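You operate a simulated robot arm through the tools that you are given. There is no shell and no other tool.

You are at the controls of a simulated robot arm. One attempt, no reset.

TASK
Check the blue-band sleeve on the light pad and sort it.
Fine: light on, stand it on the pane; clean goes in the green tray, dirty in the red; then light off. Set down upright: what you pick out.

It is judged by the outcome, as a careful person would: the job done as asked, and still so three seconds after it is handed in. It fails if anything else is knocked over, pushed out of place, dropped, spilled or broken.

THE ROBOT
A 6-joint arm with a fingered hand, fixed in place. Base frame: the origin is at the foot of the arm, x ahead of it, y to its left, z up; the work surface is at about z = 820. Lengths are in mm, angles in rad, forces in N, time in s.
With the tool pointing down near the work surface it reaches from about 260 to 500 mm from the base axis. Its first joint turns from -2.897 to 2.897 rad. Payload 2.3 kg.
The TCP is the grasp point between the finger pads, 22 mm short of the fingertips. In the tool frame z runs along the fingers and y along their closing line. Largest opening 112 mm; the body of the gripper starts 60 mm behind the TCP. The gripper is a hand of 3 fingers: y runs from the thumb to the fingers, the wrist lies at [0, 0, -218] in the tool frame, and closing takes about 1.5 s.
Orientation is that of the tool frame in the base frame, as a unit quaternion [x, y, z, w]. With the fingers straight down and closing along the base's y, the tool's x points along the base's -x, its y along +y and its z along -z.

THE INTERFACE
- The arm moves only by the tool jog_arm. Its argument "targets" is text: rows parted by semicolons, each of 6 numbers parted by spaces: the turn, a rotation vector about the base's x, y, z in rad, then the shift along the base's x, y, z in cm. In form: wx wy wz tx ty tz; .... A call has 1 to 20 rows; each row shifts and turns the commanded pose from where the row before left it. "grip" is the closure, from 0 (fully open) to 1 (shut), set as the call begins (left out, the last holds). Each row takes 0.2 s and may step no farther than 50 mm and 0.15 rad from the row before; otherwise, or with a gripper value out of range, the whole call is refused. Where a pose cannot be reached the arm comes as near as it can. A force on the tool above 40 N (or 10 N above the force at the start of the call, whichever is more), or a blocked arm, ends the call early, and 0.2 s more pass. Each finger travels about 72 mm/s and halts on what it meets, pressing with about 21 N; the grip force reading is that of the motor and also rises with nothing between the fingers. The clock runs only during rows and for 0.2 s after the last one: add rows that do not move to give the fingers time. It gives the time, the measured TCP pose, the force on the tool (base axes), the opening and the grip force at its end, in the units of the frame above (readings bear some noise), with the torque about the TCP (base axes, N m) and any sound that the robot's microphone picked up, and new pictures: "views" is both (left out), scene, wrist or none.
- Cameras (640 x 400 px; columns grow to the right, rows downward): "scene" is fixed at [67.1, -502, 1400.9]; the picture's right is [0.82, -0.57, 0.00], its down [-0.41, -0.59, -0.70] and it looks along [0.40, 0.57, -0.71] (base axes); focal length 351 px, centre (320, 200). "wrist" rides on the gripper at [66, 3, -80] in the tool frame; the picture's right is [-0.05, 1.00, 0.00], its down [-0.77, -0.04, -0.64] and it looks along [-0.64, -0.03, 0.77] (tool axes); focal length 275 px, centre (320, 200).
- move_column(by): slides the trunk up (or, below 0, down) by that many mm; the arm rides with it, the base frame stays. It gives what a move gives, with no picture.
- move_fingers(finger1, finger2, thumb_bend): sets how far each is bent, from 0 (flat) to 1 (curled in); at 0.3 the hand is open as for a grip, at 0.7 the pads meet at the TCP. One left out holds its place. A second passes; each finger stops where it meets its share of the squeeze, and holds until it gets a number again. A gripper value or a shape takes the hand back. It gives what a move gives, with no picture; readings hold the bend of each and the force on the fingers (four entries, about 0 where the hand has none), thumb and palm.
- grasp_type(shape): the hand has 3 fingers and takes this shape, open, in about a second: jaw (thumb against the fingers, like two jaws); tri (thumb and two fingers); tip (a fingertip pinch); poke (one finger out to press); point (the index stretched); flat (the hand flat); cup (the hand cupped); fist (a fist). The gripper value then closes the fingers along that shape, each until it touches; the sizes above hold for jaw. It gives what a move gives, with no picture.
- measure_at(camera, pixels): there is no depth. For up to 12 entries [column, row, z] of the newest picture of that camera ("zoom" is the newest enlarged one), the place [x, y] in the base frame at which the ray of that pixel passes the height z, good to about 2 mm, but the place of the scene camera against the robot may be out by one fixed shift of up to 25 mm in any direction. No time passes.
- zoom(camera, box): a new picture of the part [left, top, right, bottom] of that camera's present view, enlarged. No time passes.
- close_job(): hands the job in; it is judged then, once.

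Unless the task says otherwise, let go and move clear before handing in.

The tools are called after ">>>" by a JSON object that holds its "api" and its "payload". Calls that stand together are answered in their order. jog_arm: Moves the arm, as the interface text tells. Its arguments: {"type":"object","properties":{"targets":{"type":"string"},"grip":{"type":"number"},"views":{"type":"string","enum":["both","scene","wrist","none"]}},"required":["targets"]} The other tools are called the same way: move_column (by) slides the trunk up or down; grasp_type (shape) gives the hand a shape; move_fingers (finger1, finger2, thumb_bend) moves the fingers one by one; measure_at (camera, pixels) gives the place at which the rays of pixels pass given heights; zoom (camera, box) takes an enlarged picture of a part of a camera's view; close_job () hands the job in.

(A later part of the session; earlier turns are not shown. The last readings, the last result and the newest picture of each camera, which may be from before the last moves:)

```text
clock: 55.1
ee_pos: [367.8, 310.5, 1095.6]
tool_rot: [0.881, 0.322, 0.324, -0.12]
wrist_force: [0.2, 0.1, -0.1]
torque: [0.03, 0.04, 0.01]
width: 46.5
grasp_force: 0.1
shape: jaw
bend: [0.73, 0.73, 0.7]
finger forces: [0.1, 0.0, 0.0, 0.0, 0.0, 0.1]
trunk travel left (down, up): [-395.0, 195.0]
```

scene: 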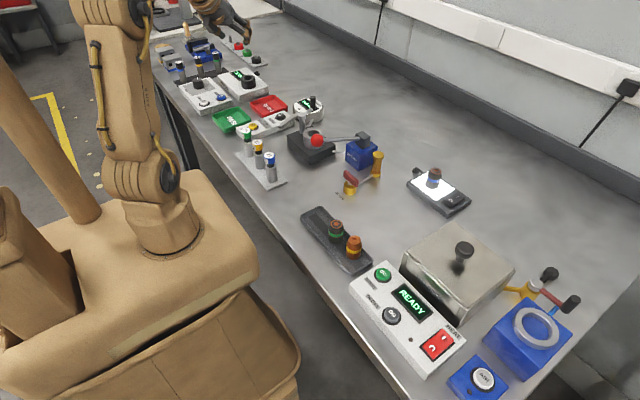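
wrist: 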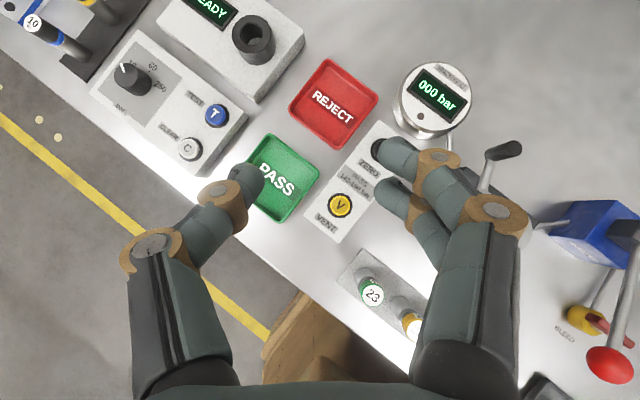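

The wrist view shows the REJECT tray at (333,105), with the pressure gauge at (430,100), the vent device at (350,185) and the meter at (235,45) around it. I'll measure them.

>>> {"api": "measure_at", "payload": {"camera": "wrist", "pixels": [[328, 58, 835], [378, 97, 835], [337, 150, 835], [288, 110, 835], [333, 104, 823], [285, 178, 823], [397, 105, 850], [430, 90, 870], [375, 145, 860], [340, 204, 860], [254, 103, 855], [253, 40, 870]]}}

>>> {"api": "zoom", "payload": {"camera": "wrist", "box": [230, 30, 480, 230]}}

>>> {"api": "zoom", "payload": {"camera": "scene", "box": [200, 60, 340, 150]}}

```text
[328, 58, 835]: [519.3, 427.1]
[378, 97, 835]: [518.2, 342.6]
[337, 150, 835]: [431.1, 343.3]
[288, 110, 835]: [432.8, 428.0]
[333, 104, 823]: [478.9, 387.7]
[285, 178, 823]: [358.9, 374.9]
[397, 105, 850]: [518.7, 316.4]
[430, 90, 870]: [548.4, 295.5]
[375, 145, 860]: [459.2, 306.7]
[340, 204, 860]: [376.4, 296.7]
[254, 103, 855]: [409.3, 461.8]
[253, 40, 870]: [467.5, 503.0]
```

```text
2.00 times, centred on (355, 130) of wrist
```

zoom: 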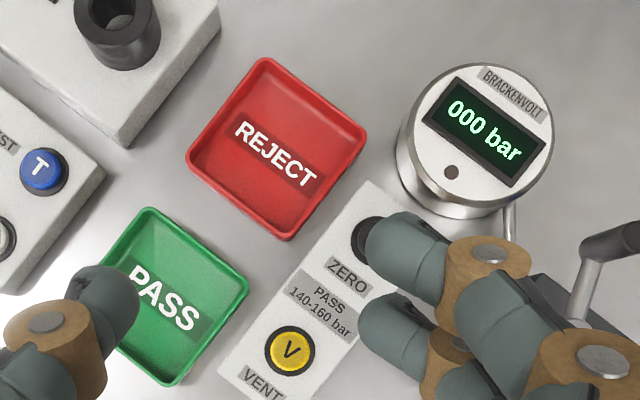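

```text
4.44 times, centred on (270, 105) of scene
```

zoom: 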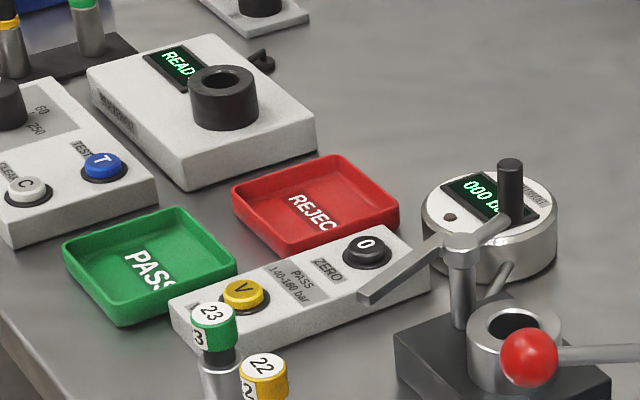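

The REJECT tray spans x 432-518, y 343-428, with its centre near (475,386); everything around it stays below the hand's path. I'll go back along the same path to the pad to pick up the sleeve.

>>> {"api": "jog_arm", "payload": {"targets": "0 0 -0.0942 2.74 -3.59 0; 0 0 -0.0942 2.39 -3.84 0; 0 0 -0.0942 2.02 -4.05 0; 0 0 -0.0942 1.63 -4.22 0; 0 0 -0.0942 1.22 -4.35 0; 0 0 -0.0942 0.81 -4.45 0; 0 0 -0.0942 0.38 -4.51 0; 0 0 -0.0942 -0.03 -4.52 0; 0 0 -0.0942 -0.47 -4.5 0; 0 0 -0.0942 -0.89 -4.43 0; 0 0 0 2.45 -0.6 -2.8; 0 0 0 2.45 -0.6 -2.8; 0 0 0 2.45 -0.6 -2.8; 0 0 0 2.45 -0.6 -2.8; 0 0 0 2.45 -0.6 -2.8; 0 0 0 2 -0.5 -1.5; 0 0 0 0 0 0", "views": "both"}}

>>> {"api": "zoom", "payload": {"camera": "wrist", "box": [220, 100, 440, 250]}}

```text
clock: 58.7
ee_pos: [606.5, -149.1, 936.3]
tool_rot: [0.931, -0.114, 0.343, 0.04]
wrist_force: [-0.1, -0.1, 0.0]
torque: [-0.03, 0.01, 0.0]
width: 46.4
grasp_force: 0.1
shape: jaw
bend: [0.73, 0.73, 0.7]
finger forces: [0.1, 0.1, 0.0, 0.0, 0.1, 0.0]
trunk travel left (down, up): [-395.0, 195.0]
```

scene: 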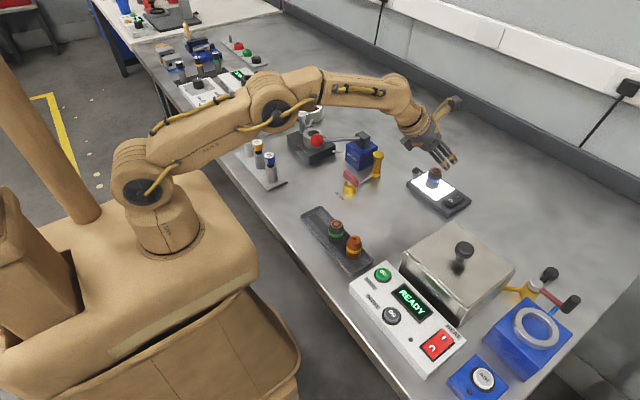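
wrist: 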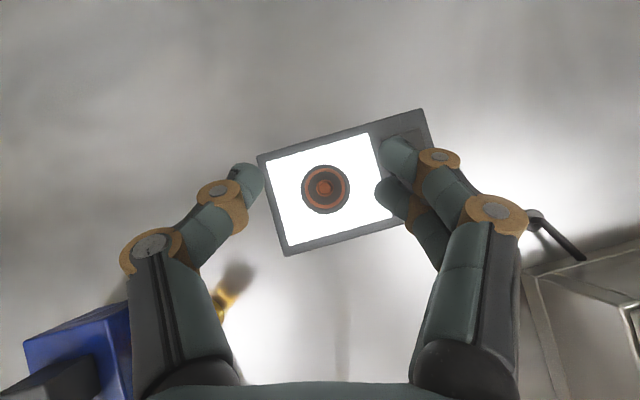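

```text
2.67 times, centred on (330, 175) of wrist
```

zoom: 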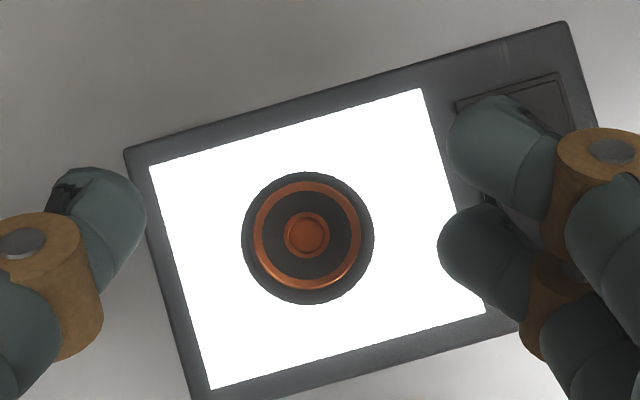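

The hand is back above the sleeve, with the pads either side of it. I'll descend to the release height and check before closing.

>>> {"api": "jog_arm", "payload": {"targets": "0 0 0 0 0 -2.5; 0 0 0 0 0 -2; 0 0 0 0 0 -1.5; 0 0 0 0 0 -0.5; 0 0 0 0 0 0", "views": "wrist"}}

>>> {"api": "zoom", "payload": {"camera": "wrist", "box": [220, 100, 440, 250]}}

```text
clock: 59.9
ee_pos: [607.8, -150.6, 870.1]
tool_rot: [0.931, -0.114, 0.344, 0.041]
wrist_force: [0.9, 0.3, 1.2]
torque: [-0.05, 0.01, -0.04]
width: 46.5
grasp_force: 0.1
shape: jaw
bend: [0.73, 0.73, 0.7]
finger forces: [0.0, 0.0, 0.1, 0.0, 0.0, 0.0]
trunk travel left (down, up): [-395.0, 195.0]
```

wrist: 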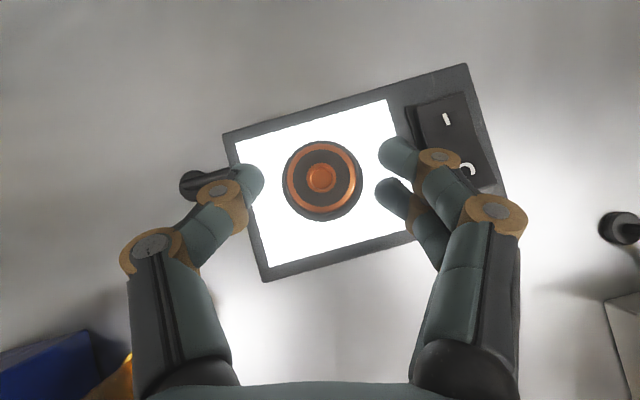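

```text
2.67 times, centred on (330, 175) of wrist
```

zoom: 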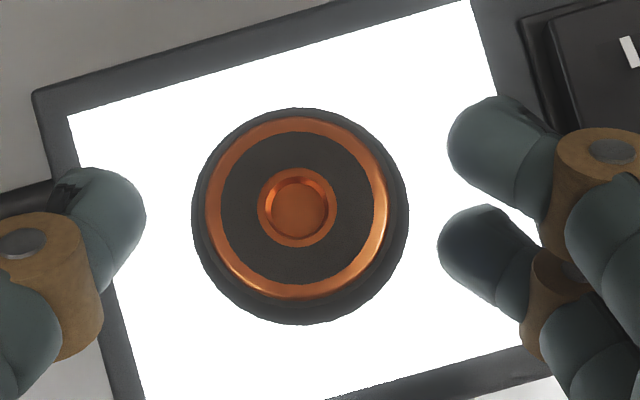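

The sleeve is centred between the pads. Before closing, I'll take one more close look at its lit top face for any doubt about clean or dirty.

>>> {"api": "zoom", "payload": {"camera": "wrist", "box": [276, 135, 366, 225]}}

>>> {"api": "jog_arm", "payload": {"targets": "0 0 0 0 0 0; 0 0 0 0 0 0; 0 0 0 0 0 0; 0 0 0 0 0 0; 0 0 0 0 0 0; 0 0 0 0 0 0", "views": "both", "grip": 1}}

>>> {"api": "zoom", "payload": {"camera": "wrist", "box": [220, 100, 440, 250]}}

```text
4.44 times, centred on (321, 180) of wrist
```

zoom: 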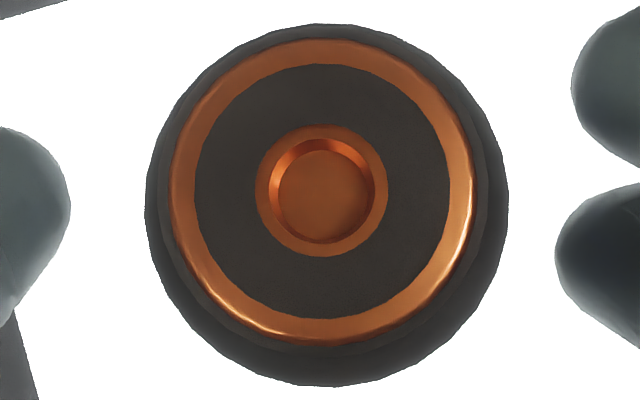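

```text
clock: 61.3
ee_pos: [607.9, -150.6, 869.9]
tool_rot: [0.932, -0.113, 0.343, 0.04]
wrist_force: [0.8, 0.6, 0.3]
torque: [0.02, 0.01, -0.01]
width: 22.1
grasp_force: 20.4
shape: jaw
bend: [0.73, 0.73, 0.7]
finger forces: [8.4, 9.9, 0.1, 0.1, 18.6, 0.0]
trunk travel left (down, up): [-395.0, 195.0]
```

scene: 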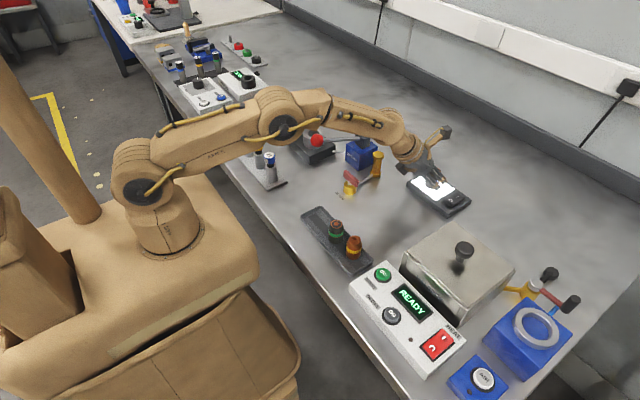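
wrist: 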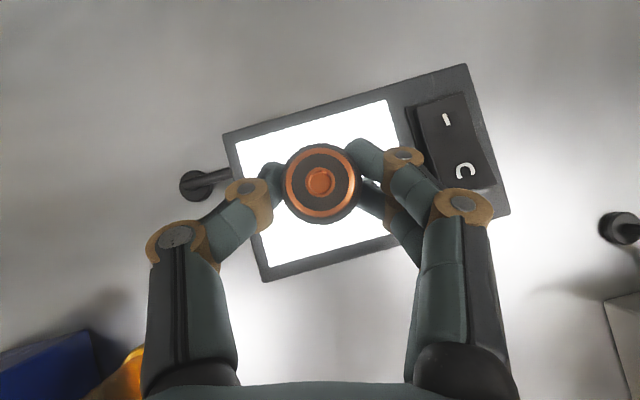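

```text
2.67 times, centred on (330, 175) of wrist
```

zoom: 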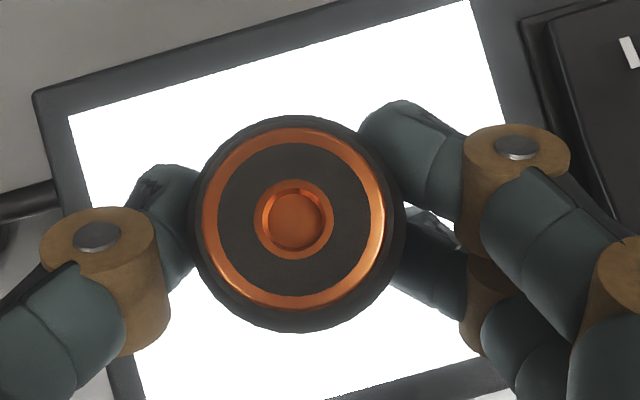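

The grip is good (8.4, 9.9 and 18.6 N), and the coating covers the whole top and body, so it is dirty. I'll lift it straight off the pane and carry it along the same path toward the red tray.

>>> {"api": "jog_arm", "payload": {"targets": "0 0 0 0 0 0.5; 0 0 0 0 0 1.5; 0 0 0 0 0 2; 0 0 0 0 0 2.5; 0 0 0 -2 0.5 1.5; 0 0 0 -2.45 0.6 2.8; 0 0 0 -2.45 0.6 2.8; 0 0 0 -2.45 0.6 2.8; 0 0 0 -2.45 0.6 2.8; 0 0 0 -2.45 0.6 2.8; 0 0 0 0 0 0", "views": "both"}}

>>> {"api": "jog_arm", "payload": {"targets": "0 0 0.0942 0.89 4.43 0; 0 0 0.0942 0.47 4.5 0; 0 0 0.0942 0.03 4.52 0; 0 0 0.0942 -0.38 4.51 0; 0 0 0.0942 -0.81 4.45 0; 0 0 0.0942 -1.22 4.35 0; 0 0 0.0942 -1.63 4.22 0; 0 0 0.0942 -2.02 4.05 0; 0 0 0.0942 -2.39 3.84 0; 0 0 0.0942 -2.74 3.59 0; 0 0 0 2.5 1.7 -2; 0 0 0 2.5 1.7 -2; 0 0 0 0 0 0", "views": "both"}}

```text
clock: 63.7
ee_pos: [466.5, -113.0, 1089.6]
tool_rot: [0.931, -0.114, 0.344, 0.041]
wrist_force: [-0.1, 0.0, -1.2]
torque: [0.03, -0.01, -0.01]
width: 21.7
grasp_force: 20.9
shape: jaw
bend: [0.73, 0.73, 0.7]
finger forces: [8.5, 10.1, 0.1, 0.1, 18.4, 0.0]
trunk travel left (down, up): [-395.0, 195.0]
```

scene: 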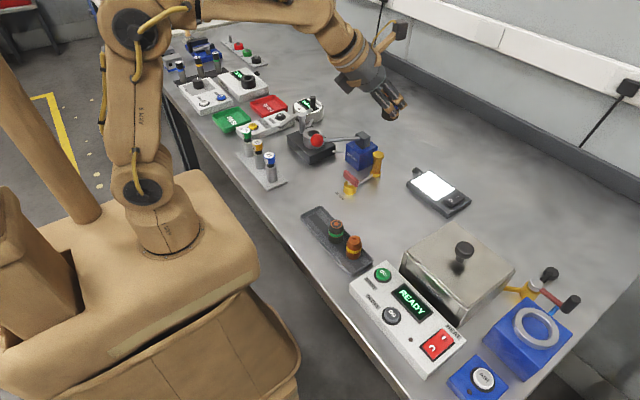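
wrist: 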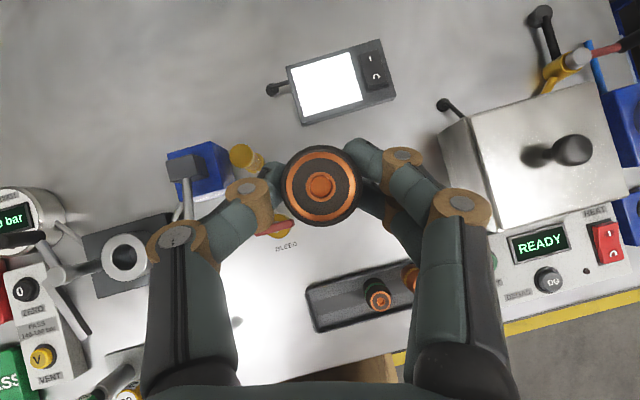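

```text
clock: 66.5
ee_pos: [416.0, 341.2, 1052.1]
tool_rot: [0.881, 0.321, 0.325, -0.12]
wrist_force: [-0.4, 0.2, -1.9]
torque: [0.01, -0.01, 0.02]
width: 21.4
grasp_force: 21.0
shape: jaw
bend: [0.73, 0.73, 0.7]
finger forces: [8.5, 10.3, 0.1, 0.0, 18.3, 0.0]
trunk travel left (down, up): [-395.0, 195.0]
```

scene: 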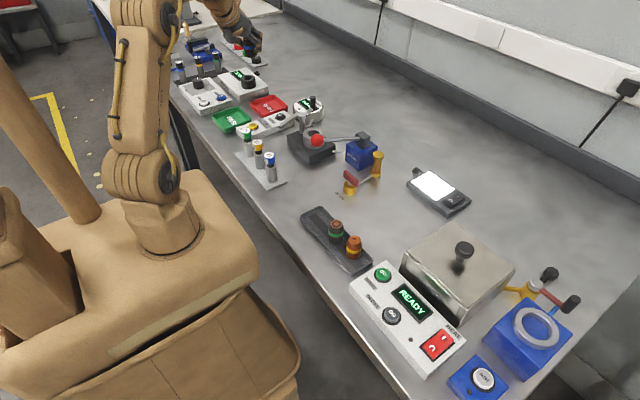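
wrist: 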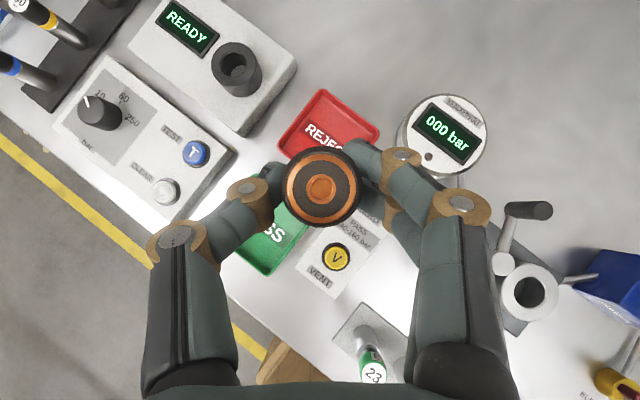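

The sleeve is still held, with the REJECT tray ahead at (330,115). I'll move on to over the tray at about z 950 and check the alignment.

>>> {"api": "jog_arm", "payload": {"targets": "0 0 0 1.8 1.3 -3; 0 0 0 1.8 1.3 -3; 0 0 0 1.8 1.3 -3; 0 0 0 0 0 -1; 0 0 0 0 0 0", "views": "both"}}

>>> {"api": "zoom", "payload": {"camera": "wrist", "box": [200, 80, 450, 280]}}

>>> {"api": "zoom", "payload": {"camera": "scene", "box": [190, 40, 340, 140]}}

```text
clock: 67.7
ee_pos: [469.8, 381.8, 952.1]
tool_rot: [0.881, 0.321, 0.325, -0.12]
wrist_force: [-0.6, -0.3, -1.2]
torque: [0.01, 0.0, -0.01]
width: 21.4
grasp_force: 21.1
shape: jaw
bend: [0.73, 0.73, 0.7]
finger forces: [8.5, 10.4, 0.1, 0.0, 18.2, 0.0]
trunk travel left (down, up): [-395.0, 195.0]
```

scene: 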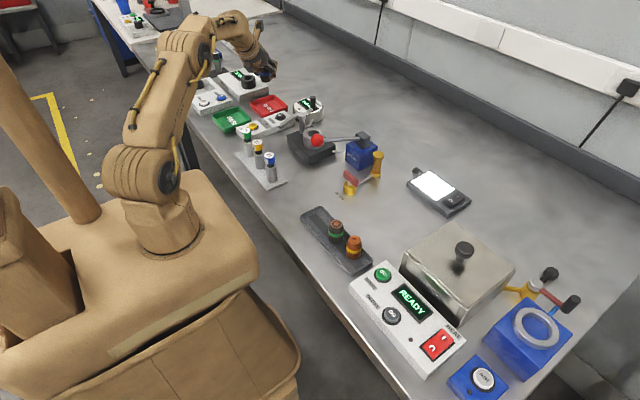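
wrist: 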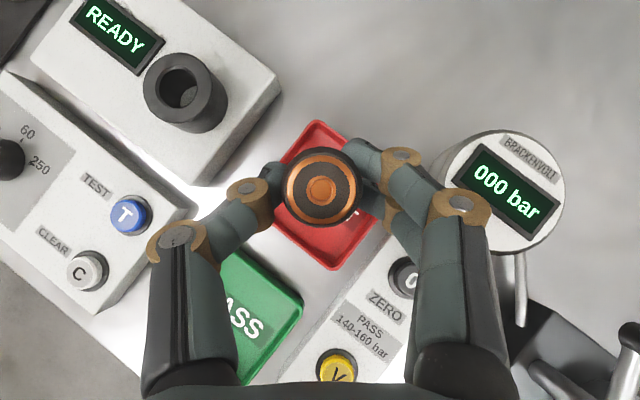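

```text
2.00 times, centred on (325, 180) of wrist
```

zoom: 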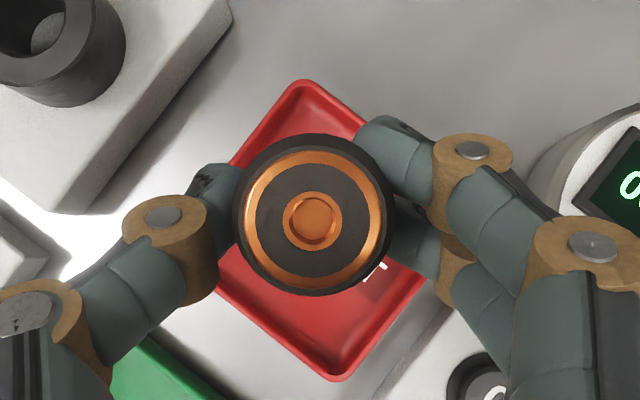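

```text
4.00 times, centred on (265, 90) of scene
```

zoom: 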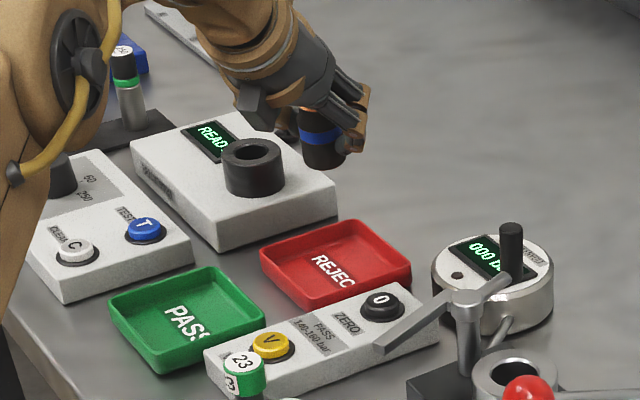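

The sleeve is centred over the tray within a millimetre or two, and the fingers clear the gauge and the vent device. I'll descend to about z 868, then feel for the tray floor.

>>> {"api": "jog_arm", "payload": {"targets": "0 0 0 0 0 -2.5; 0 0 0 0 0 -2.5; 0 0 0 0 0 -2; 0 0 0 0 0 0", "views": "both"}}

>>> {"api": "zoom", "payload": {"camera": "scene", "box": [200, 50, 340, 140]}}

>>> {"api": "zoom", "payload": {"camera": "wrist", "box": [200, 80, 450, 280]}}

```text
clock: 68.7
ee_pos: [471.1, 381.4, 880.9]
tool_rot: [0.881, 0.322, 0.325, -0.12]
wrist_force: [0.7, -0.7, -1.1]
torque: [0.04, -0.02, 0.02]
width: 21.3
grasp_force: 21.0
shape: jaw
bend: [0.73, 0.73, 0.7]
finger forces: [8.5, 10.5, 0.1, 0.1, 18.2, 0.0]
trunk travel left (down, up): [-395.0, 195.0]
```

scene: 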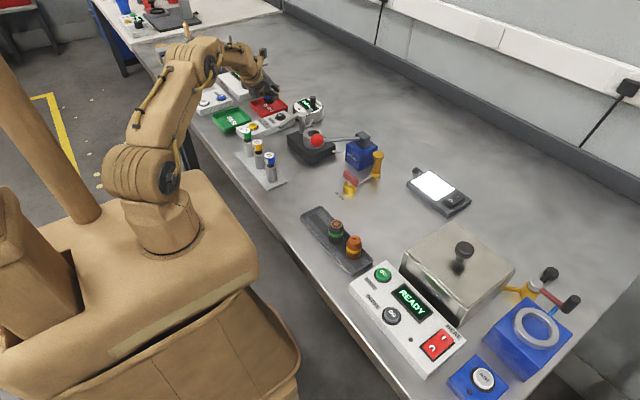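
wrist: 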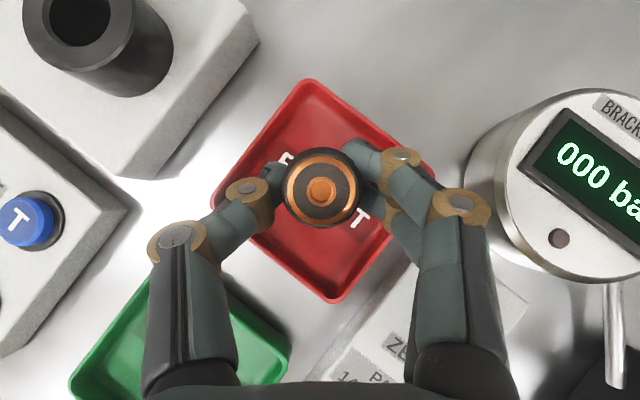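

```text
4.44 times, centred on (270, 95) of scene
```

zoom: 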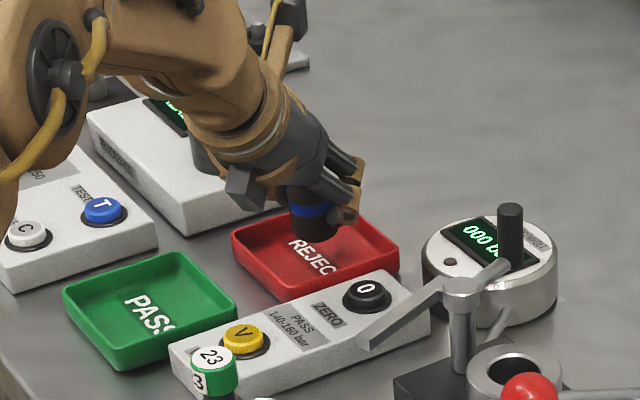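

```text
2.00 times, centred on (325, 180) of wrist
```

zoom: 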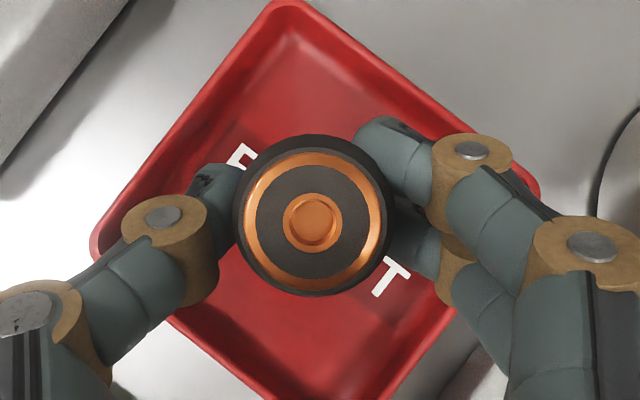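

The sleeve is inside the tray outline and the fingers clear its rim. I'll lower it another 16 mm, then step gently to contact.

>>> {"api": "jog_arm", "payload": {"targets": "0 0 0 0 0 -0.8; 0 0 0 0 0 -0.8; 0 0 0 0 0 0", "views": "none"}}

>>> {"api": "jog_arm", "payload": {"targets": "0 0 0 0 0 -0.2; 0 0 0 0 0 0", "views": "none"}}

>>> {"api": "jog_arm", "payload": {"targets": "0 0 0 0 0 -0.15; 0 0 0 0 0 0", "views": "none"}}

```text
clock: 69.5
ee_pos: [470.5, 381.7, 864.0]
tool_rot: [0.881, 0.321, 0.325, -0.12]
wrist_force: [0.4, 0.0, -1.4]
torque: [-0.02, 0.01, 0.02]
width: 21.3
grasp_force: 20.5
shape: jaw
bend: [0.73, 0.73, 0.7]
finger forces: [8.5, 10.5, 0.1, 0.0, 18.2, 0.1]
trunk travel left (down, up): [-395.0, 195.0]
```

```text
clock: 70.1
ee_pos: [470.4, 381.5, 863.0]
tool_rot: [0.881, 0.321, 0.325, -0.12]
wrist_force: [0.3, -0.1, -0.8]
torque: [0.02, 0.0, -0.01]
width: 21.4
grasp_force: 21.4
shape: jaw
bend: [0.73, 0.73, 0.7]
finger forces: [8.5, 10.5, 0.0, 0.0, 18.2, 0.0]
trunk travel left (down, up): [-395.0, 195.0]
```

```text
clock: 70.7
ee_pos: [470.5, 381.5, 860.0]
tool_rot: [0.881, 0.322, 0.324, -0.12]
wrist_force: [-0.2, 0.2, -1.0]
torque: [0.04, 0.03, 0.0]
width: 21.5
grasp_force: 21.2
shape: jaw
bend: [0.73, 0.73, 0.7]
finger forces: [8.4, 10.4, 0.1, 0.1, 18.2, 0.0]
trunk travel left (down, up): [-395.0, 195.0]
```

No contact yet at z≈861. I'll continue in 1 mm steps.

>>> {"api": "jog_arm", "payload": {"targets": "0 0 0 0 0 -0.1; 0 0 0 0 0 0", "views": "none"}}

>>> {"api": "jog_arm", "payload": {"targets": "0 0 0 0 0 -0.1; 0 0 0 0 0 0", "views": "none"}}

>>> {"api": "jog_arm", "payload": {"targets": "0 0 0 0 0 -0.1; 0 0 0 0 0 0", "views": "none"}}

```text
clock: 71.3
ee_pos: [470.9, 381.7, 859.1]
tool_rot: [0.882, 0.321, 0.324, -0.12]
wrist_force: [0.1, -0.4, 0.1]
torque: [-0.01, 0.0, 0.03]
width: 21.6
grasp_force: 21.0
shape: jaw
bend: [0.73, 0.73, 0.7]
finger forces: [8.8, 10.5, 0.0, 0.1, 18.5, 0.0]
trunk travel left (down, up): [-395.0, 195.0]
```

```text
clock: 71.9
ee_pos: [470.8, 381.3, 858.5]
tool_rot: [0.881, 0.322, 0.325, -0.12]
wrist_force: [1.1, 0.9, 2.5]
torque: [-0.02, -0.03, 0.03]
width: 21.3
grasp_force: 20.8
shape: jaw
bend: [0.73, 0.73, 0.7]
finger forces: [9.9, 11.1, 0.0, 0.0, 18.9, 0.0]
trunk travel left (down, up): [-395.0, 195.0]
```

```text
clock: 72.5
ee_pos: [471.0, 381.7, 859.0]
tool_rot: [0.881, 0.321, 0.326, -0.121]
wrist_force: [2.3, 1.1, 6.5]
torque: [-0.01, -0.04, -0.03]
width: 21.5
grasp_force: 21.3
shape: jaw
bend: [0.73, 0.73, 0.7]
finger forces: [10.9, 11.4, 0.1, 0.0, 19.6, 0.1]
trunk travel left (down, up): [-395.0, 195.0]
```

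The force has risen to 6.5 N, so the sleeve is on the tray floor. I'll open to a 44 mm gap and look.

>>> {"api": "jog_arm", "payload": {"targets": "0 0 0 0 0 0.05; 0 0 0 0 0 0; 0 0 0 0 0 0; 0 0 0 0 0 0; 0 0 0 0 0 0", "views": "both", "grip": 0.6}}

>>> {"api": "zoom", "payload": {"camera": "wrist", "box": [200, 80, 450, 280]}}

>>> {"api": "zoom", "payload": {"camera": "scene", "box": [200, 50, 340, 140]}}

```text
clock: 73.7
ee_pos: [470.7, 382.3, 857.7]
tool_rot: [0.882, 0.322, 0.324, -0.12]
wrist_force: [0.2, -0.2, -0.6]
torque: [0.01, 0.01, -0.02]
width: 44.3
grasp_force: 0.0
shape: jaw
bend: [0.73, 0.73, 0.7]
finger forces: [0.0, 0.1, 0.1, 0.0, 0.0, 0.0]
trunk travel left (down, up): [-395.0, 195.0]
```

scene: 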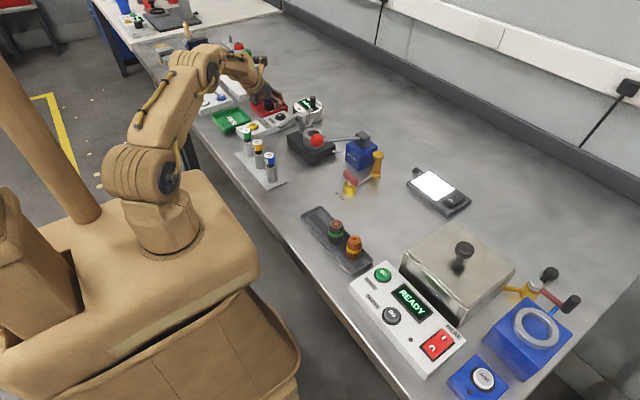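
wrist: 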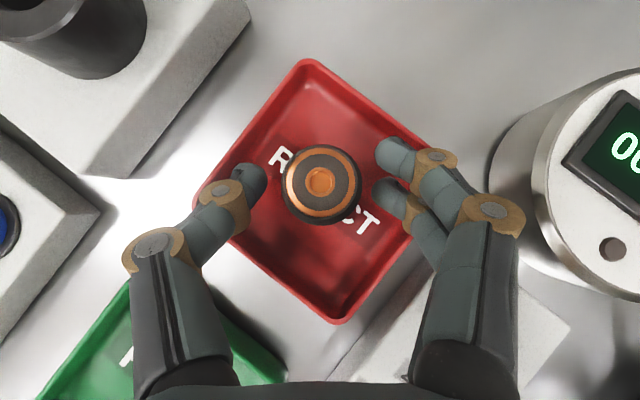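

```text
2.00 times, centred on (325, 180) of wrist
```

zoom: 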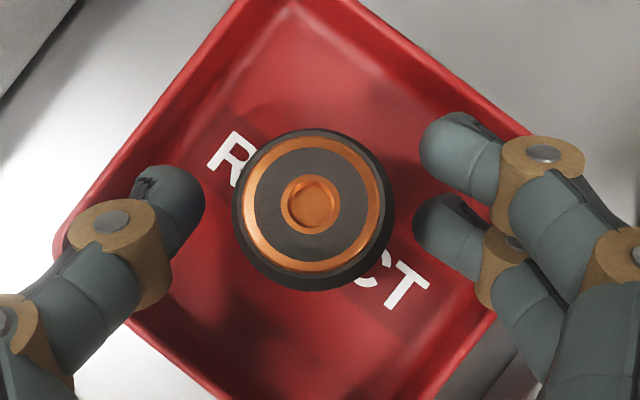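

```text
4.44 times, centred on (270, 95) of scene
```

zoom: 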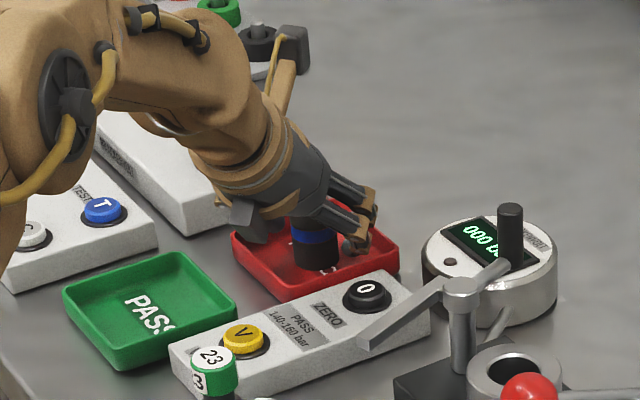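

The sleeve stands upright and free on the REJECT tray floor. I'll lift straight up and go back along the same path toward the pad to switch the light off.

>>> {"api": "jog_arm", "payload": {"targets": "0 0 0 0 0 0.5; 0 0 0 0 0 1.5; 0 0 0 0 0 2.5; 0 0 0 0 0 2.5; 0 0 0 0 0 2.5; 0 0 0 -1.8 -1.3 3; 0 0 0 -1.8 -1.3 3; 0 0 0 -1.8 -1.3 3; 0 0 0 -2.5 -1.7 2; 0 0 0 -2.5 -1.7 2; 0 0 0 0 0 0", "views": "both"}}

>>> {"api": "zoom", "payload": {"camera": "wrist", "box": [250, 30, 420, 160]}}

>>> {"api": "zoom", "payload": {"camera": "scene", "box": [200, 50, 340, 140]}}

```text
clock: 76.1
ee_pos: [366.9, 310.0, 1083.2]
tool_rot: [0.881, 0.322, 0.324, -0.12]
wrist_force: [0.0, -0.2, -0.1]
torque: [0.01, -0.02, 0.0]
width: 44.2
grasp_force: 0.0
shape: jaw
bend: [0.73, 0.73, 0.7]
finger forces: [0.1, 0.0, 0.0, 0.0, 0.1, 0.0]
trunk travel left (down, up): [-395.0, 195.0]
```

scene: 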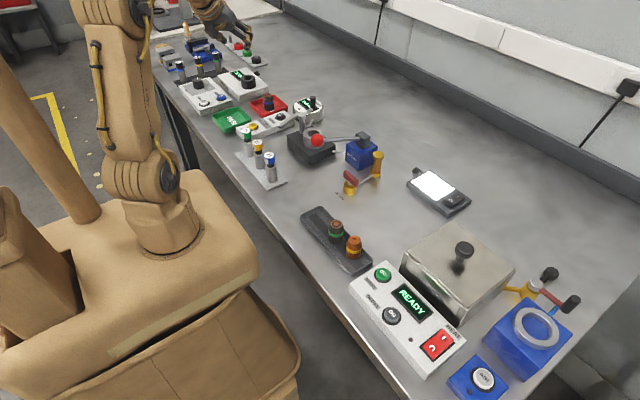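
wrist: 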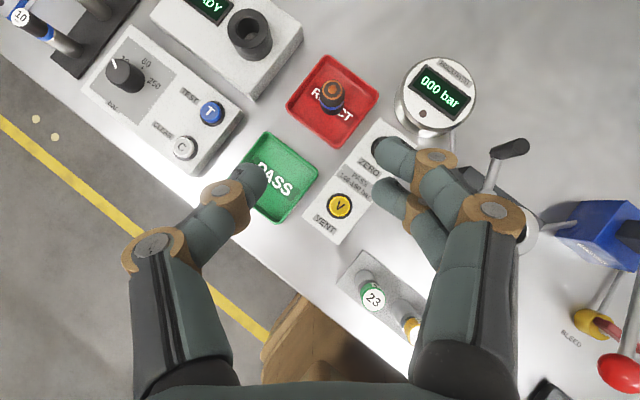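

```text
3.08 times, centred on (335, 95) of wrist
```

zoom: 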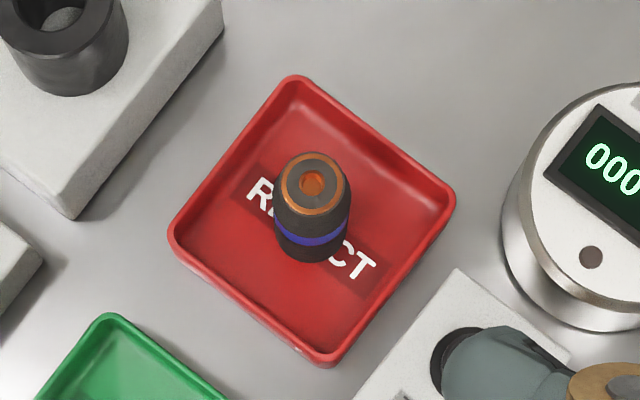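

```text
4.44 times, centred on (270, 95) of scene
```

zoom: 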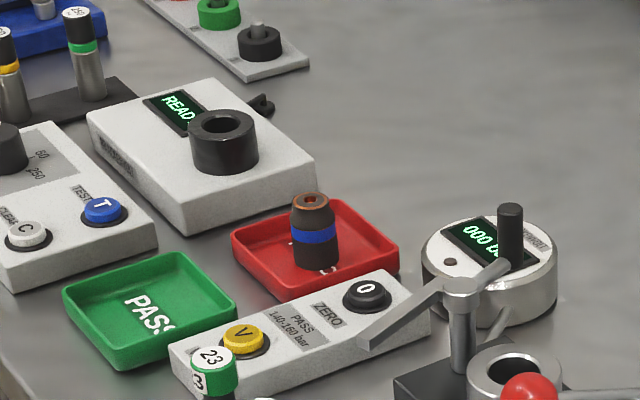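

The sleeve stands upright in the red tray with its blue band visible (zoom (312,225)). Next I'll swing back to the pad side and measure the surroundings of the switch for the "off" press.

>>> {"api": "jog_arm", "payload": {"targets": "0 0 -0.0942 2.74 -3.59 0; 0 0 -0.0942 2.39 -3.84 0; 0 0 -0.0942 2.02 -4.05 0; 0 0 -0.0942 1.63 -4.22 0; 0 0 -0.0942 1.22 -4.35 0; 0 0 -0.0942 0.81 -4.45 0; 0 0 -0.0942 0.38 -4.51 0; 0 0 -0.0942 -0.03 -4.52 0; 0 0 -0.0942 -0.47 -4.5 0; 0 0 -0.0942 -0.89 -4.43 0; 0 0 0 2.4 -1 -2; 0 0 0 2.4 -1 -2; 0 0 0 0 0 0", "views": "both"}}

>>> {"api": "zoom", "payload": {"camera": "wrist", "box": [220, 20, 640, 280]}}

```text
clock: 78.9
ee_pos: [514.0, -133.4, 1045.2]
tool_rot: [0.931, -0.115, 0.344, 0.041]
wrist_force: [-0.5, 0.3, 0.4]
torque: [-0.01, -0.02, 0.0]
width: 44.5
grasp_force: 0.1
shape: jaw
bend: [0.73, 0.73, 0.7]
finger forces: [0.0, 0.1, 0.0, 0.1, 0.0, 0.1]
trunk travel left (down, up): [-395.0, 195.0]
```

scene: 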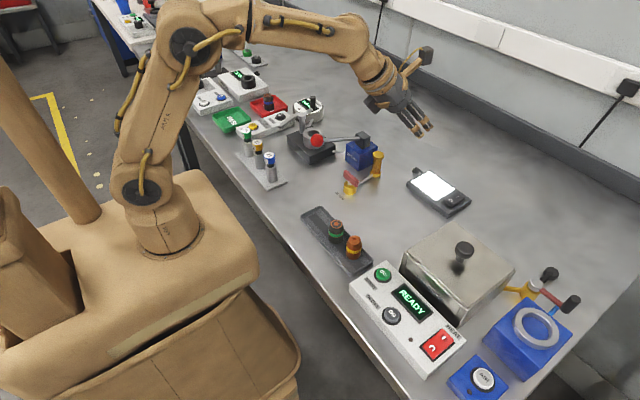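
wrist: 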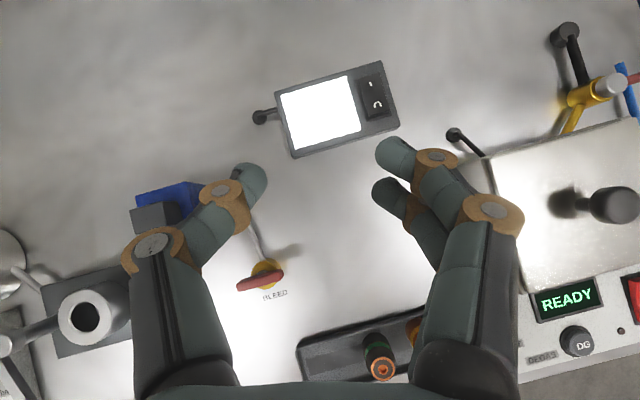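

```text
1.52 times, centred on (430, 150) of wrist
```

zoom: 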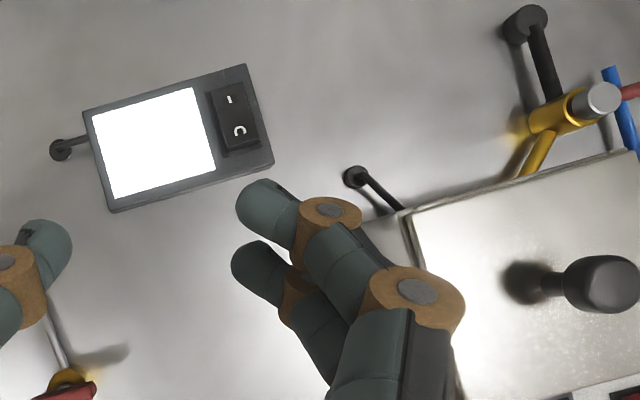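

The bath's lid corner is at zoom (405,213) and the rocker marks I and O at (229,99) and (239,131). I'll measure these.

>>> {"api": "measure_at", "payload": {"camera": "zoom", "pixels": [[405, 213, 880], [405, 213, 910], [405, 213, 940], [365, 222, 880], [365, 222, 825], [356, 177, 825], [239, 131, 843], [229, 99, 840], [223, 155, 840], [257, 146, 840], [243, 82, 838], [210, 92, 838]]}}

```text
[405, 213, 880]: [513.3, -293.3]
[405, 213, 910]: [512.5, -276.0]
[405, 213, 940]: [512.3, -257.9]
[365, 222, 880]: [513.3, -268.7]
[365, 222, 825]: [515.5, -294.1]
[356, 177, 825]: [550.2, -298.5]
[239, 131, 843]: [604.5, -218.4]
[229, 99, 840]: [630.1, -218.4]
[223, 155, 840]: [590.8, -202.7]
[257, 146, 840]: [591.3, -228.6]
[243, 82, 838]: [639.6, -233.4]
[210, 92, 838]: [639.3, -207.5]
```

The bath stays at x≤514, y≤-293, well clear. I'll set finger 1 stretched with the others curled, then move to above the O end at (602,-218).

>>> {"api": "move_fingers", "payload": {"finger1": 0.3, "finger2": 1.0, "thumb_bend": 1.0}}

>>> {"api": "jog_arm", "payload": {"targets": "0 0 -0.026 1.675 -1.9 -3.6; 0 0 -0.026 1.675 -1.9 -3.6; 0 0 -0.026 1.675 -1.9 -3.6; 0 0 -0.026 1.675 -1.9 -3.6; 0 0 0 0 0 0", "views": "both"}}

>>> {"api": "zoom", "payload": {"camera": "wrist", "box": [200, 60, 480, 260]}}

>>> {"api": "zoom", "payload": {"camera": "scene", "box": [390, 130, 490, 220]}}

```text
clock: 79.9
ee_pos: [515.0, -133.9, 1045.2]
tool_rot: [0.931, -0.114, 0.344, 0.042]
wrist_force: [-0.4, 0.5, -0.2]
torque: [-0.03, -0.04, 0.01]
width: 37.6
grasp_force: 0.1
shape: fingers
bend: [0.3, 0.97, 0.93]
finger forces: [0.0, 0.1, 0.0, 0.0, 0.0, 0.0]
trunk travel left (down, up): [-395.0, 195.0]
```

```text
clock: 81.1
ee_pos: [581.0, -211.1, 901.0]
tool_rot: [0.924, -0.163, 0.341, 0.059]
wrist_force: [-0.6, -0.6, 0.1]
torque: [-0.01, 0.01, -0.01]
width: 37.6
grasp_force: 0.1
shape: fingers
bend: [0.3, 0.97, 0.93]
finger forces: [0.0, 0.0, 0.0, 0.1, 0.1, 0.0]
trunk travel left (down, up): [-395.0, 195.0]
```

scene: 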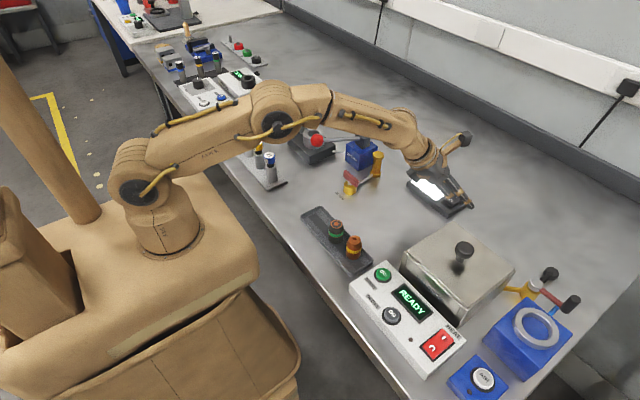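
wrist: 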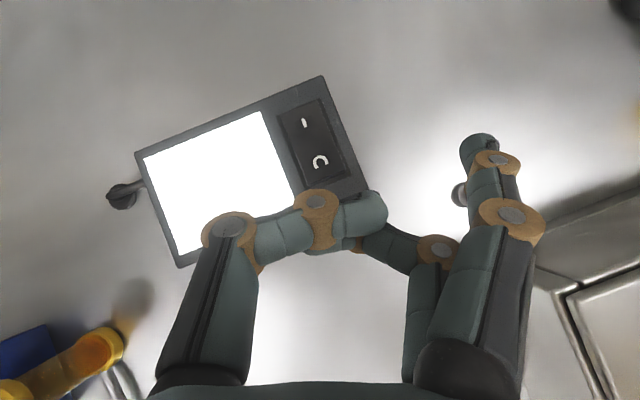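

```text
2.00 times, centred on (340, 160) of wrist
```

zoom: 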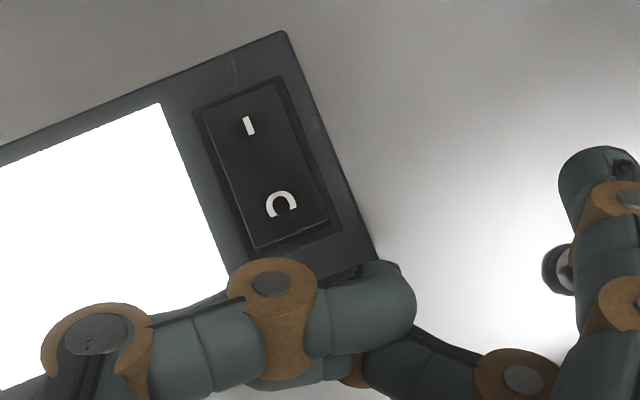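

```text
4.44 times, centred on (440, 175) of scene
```

zoom: 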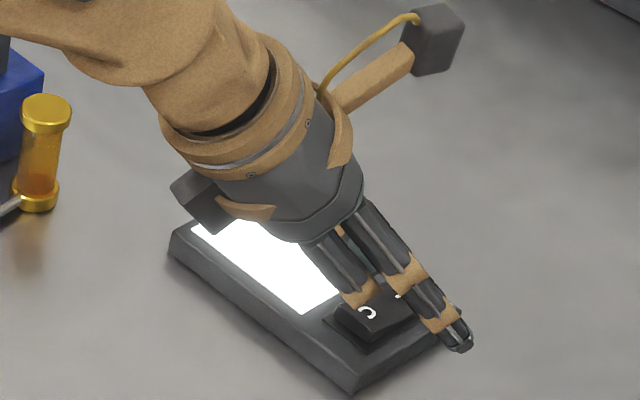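

Finger 1 is straight but out to the right (tip at wrist (480,145), about 62 mm from the tool axis). I'll shift the hand so that this fingertip comes over the O end of the rocker.

>>> {"api": "jog_arm", "payload": {"targets": "0 0 0 1.1 2.9 0; 0 0 0 1.1 2.9 0; 0 0 0 0 0 -1.5; 0 0 0 0 0 0", "views": "both"}}

>>> {"api": "zoom", "payload": {"camera": "wrist", "box": [300, 60, 580, 260]}}

>>> {"api": "zoom", "payload": {"camera": "scene", "box": [390, 130, 490, 220]}}

```text
clock: 82.1
ee_pos: [603.4, -154.7, 884.1]
tool_rot: [0.924, -0.163, 0.341, 0.058]
wrist_force: [-0.2, 0.3, -0.1]
torque: [0.01, -0.01, 0.02]
width: 37.4
grasp_force: 0.0
shape: fingers
bend: [0.3, 0.97, 0.93]
finger forces: [0.1, 0.0, 0.0, 0.1, 0.1, 0.0]
trunk travel left (down, up): [-395.0, 195.0]
```

scene: 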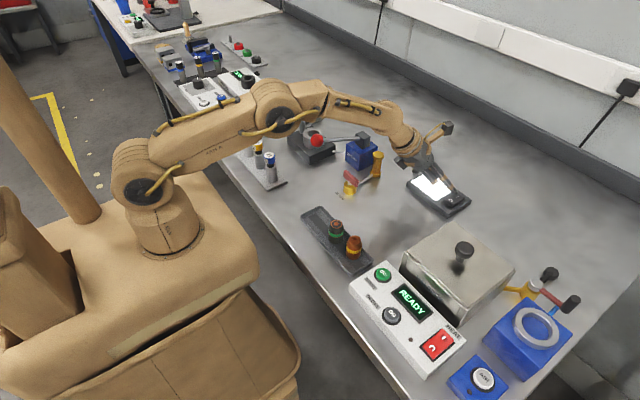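
wrist: 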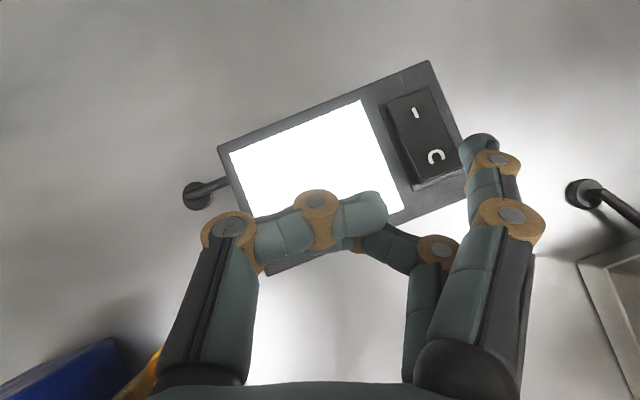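

```text
2.00 times, centred on (440, 160) of wrist
```

zoom: 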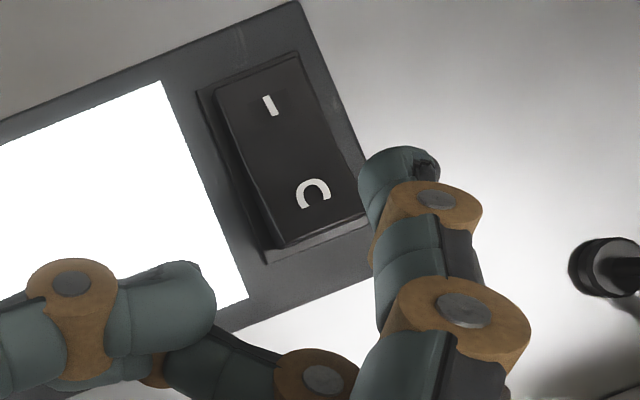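

```text
4.44 times, centred on (440, 175) of scene
```

zoom: 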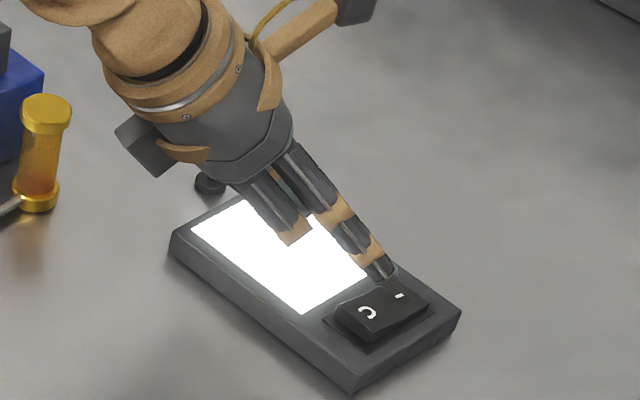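

By ray geometry the fingertip is about 6 mm to the right of the O mark. I'll shift +6 mm in y, descend 16 mm and look.

>>> {"api": "jog_arm", "payload": {"targets": "0 0 0 0 0.6 0; 0 0 0 0 0 -0.8; 0 0 0 0 0 -0.8; 0 0 0 0 0 0", "views": "both"}}

>>> {"api": "zoom", "payload": {"camera": "wrist", "box": [300, 60, 580, 260]}}

>>> {"api": "zoom", "payload": {"camera": "scene", "box": [410, 150, 480, 220]}}

```text
clock: 83.1
ee_pos: [600.9, -147.3, 869.2]
tool_rot: [0.924, -0.162, 0.342, 0.059]
wrist_force: [0.2, 0.0, 1.2]
torque: [-0.02, 0.01, -0.02]
width: 37.4
grasp_force: 0.1
shape: fingers
bend: [0.3, 0.97, 0.93]
finger forces: [0.1, 0.0, 0.1, 0.1, 0.0, 0.0]
trunk travel left (down, up): [-395.0, 195.0]
```

scene: 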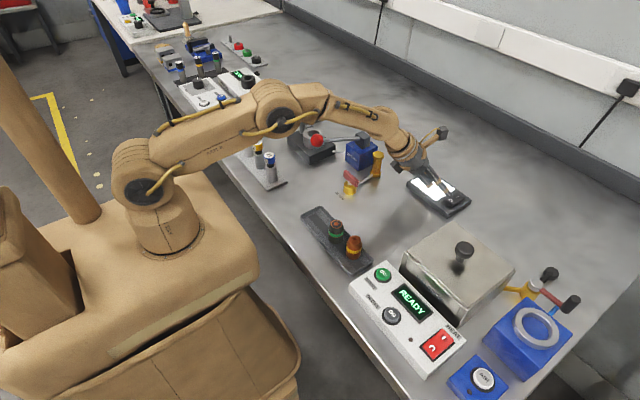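
wrist: 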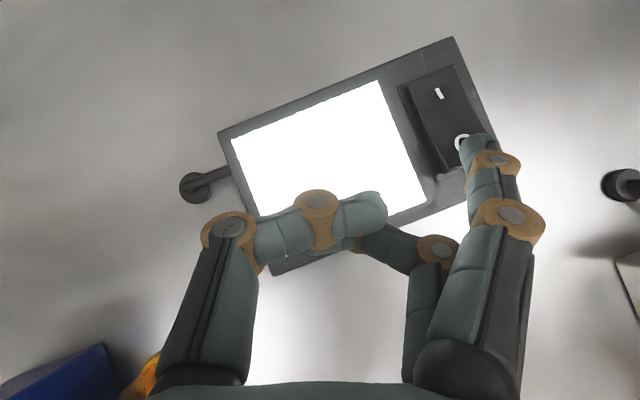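

```text
2.00 times, centred on (440, 160) of wrist
```

zoom: 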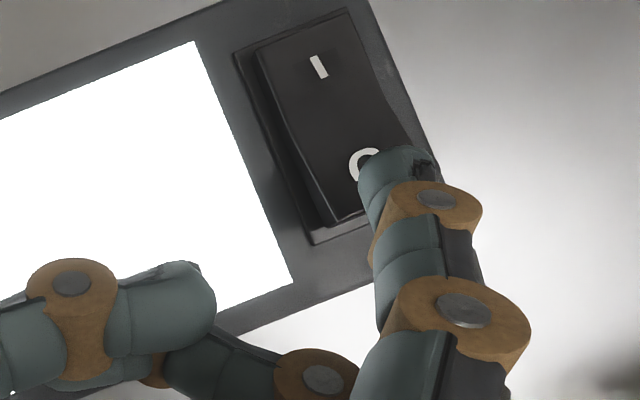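

```text
5.71 times, centred on (445, 185) of scene
```

zoom: 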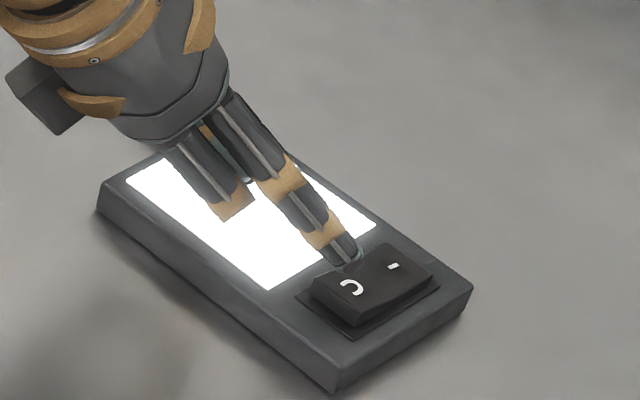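

Allowing for height, the fingertip will land on the O mark. I'll press down in small steps.

>>> {"api": "jog_arm", "payload": {"targets": "0 0 0 0 0 -0.4; 0 0 0 0 0 -0.4; 0 0 0 0 0 0", "views": "wrist"}}

>>> {"api": "jog_arm", "payload": {"targets": "0 0 0 0 0 -0.3; 0 0 0 0 0 0", "views": "wrist"}}

```text
clock: 83.9
ee_pos: [602.9, -147.8, 860.0]
tool_rot: [0.924, -0.162, 0.342, 0.058]
wrist_force: [0.6, -0.1, -0.4]
torque: [0.01, -0.01, -0.02]
width: 37.5
grasp_force: 0.0
shape: fingers
bend: [0.3, 0.97, 0.93]
finger forces: [0.1, 0.0, 0.0, 0.1, 0.1, 0.0]
trunk travel left (down, up): [-395.0, 195.0]
```

wrist: 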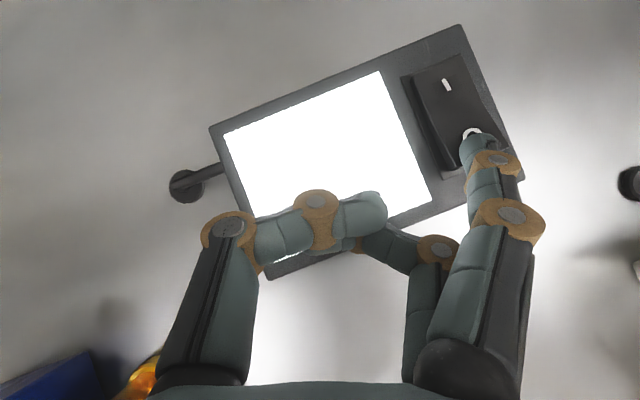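

```text
clock: 84.5
ee_pos: [601.7, -147.6, 858.3]
tool_rot: [0.924, -0.162, 0.342, 0.059]
wrist_force: [-1.1, 0.0, 0.5]
torque: [-0.05, 0.02, 0.01]
width: 38.2
grasp_force: 0.8
shape: fingers
bend: [0.3, 0.97, 0.93]
finger forces: [0.8, 0.0, 0.0, 0.0, 0.0, 0.0]
trunk travel left (down, up): [-395.0, 195.0]
```

wrist: 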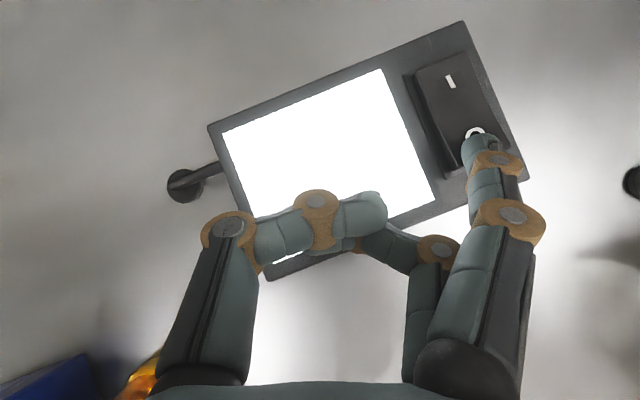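

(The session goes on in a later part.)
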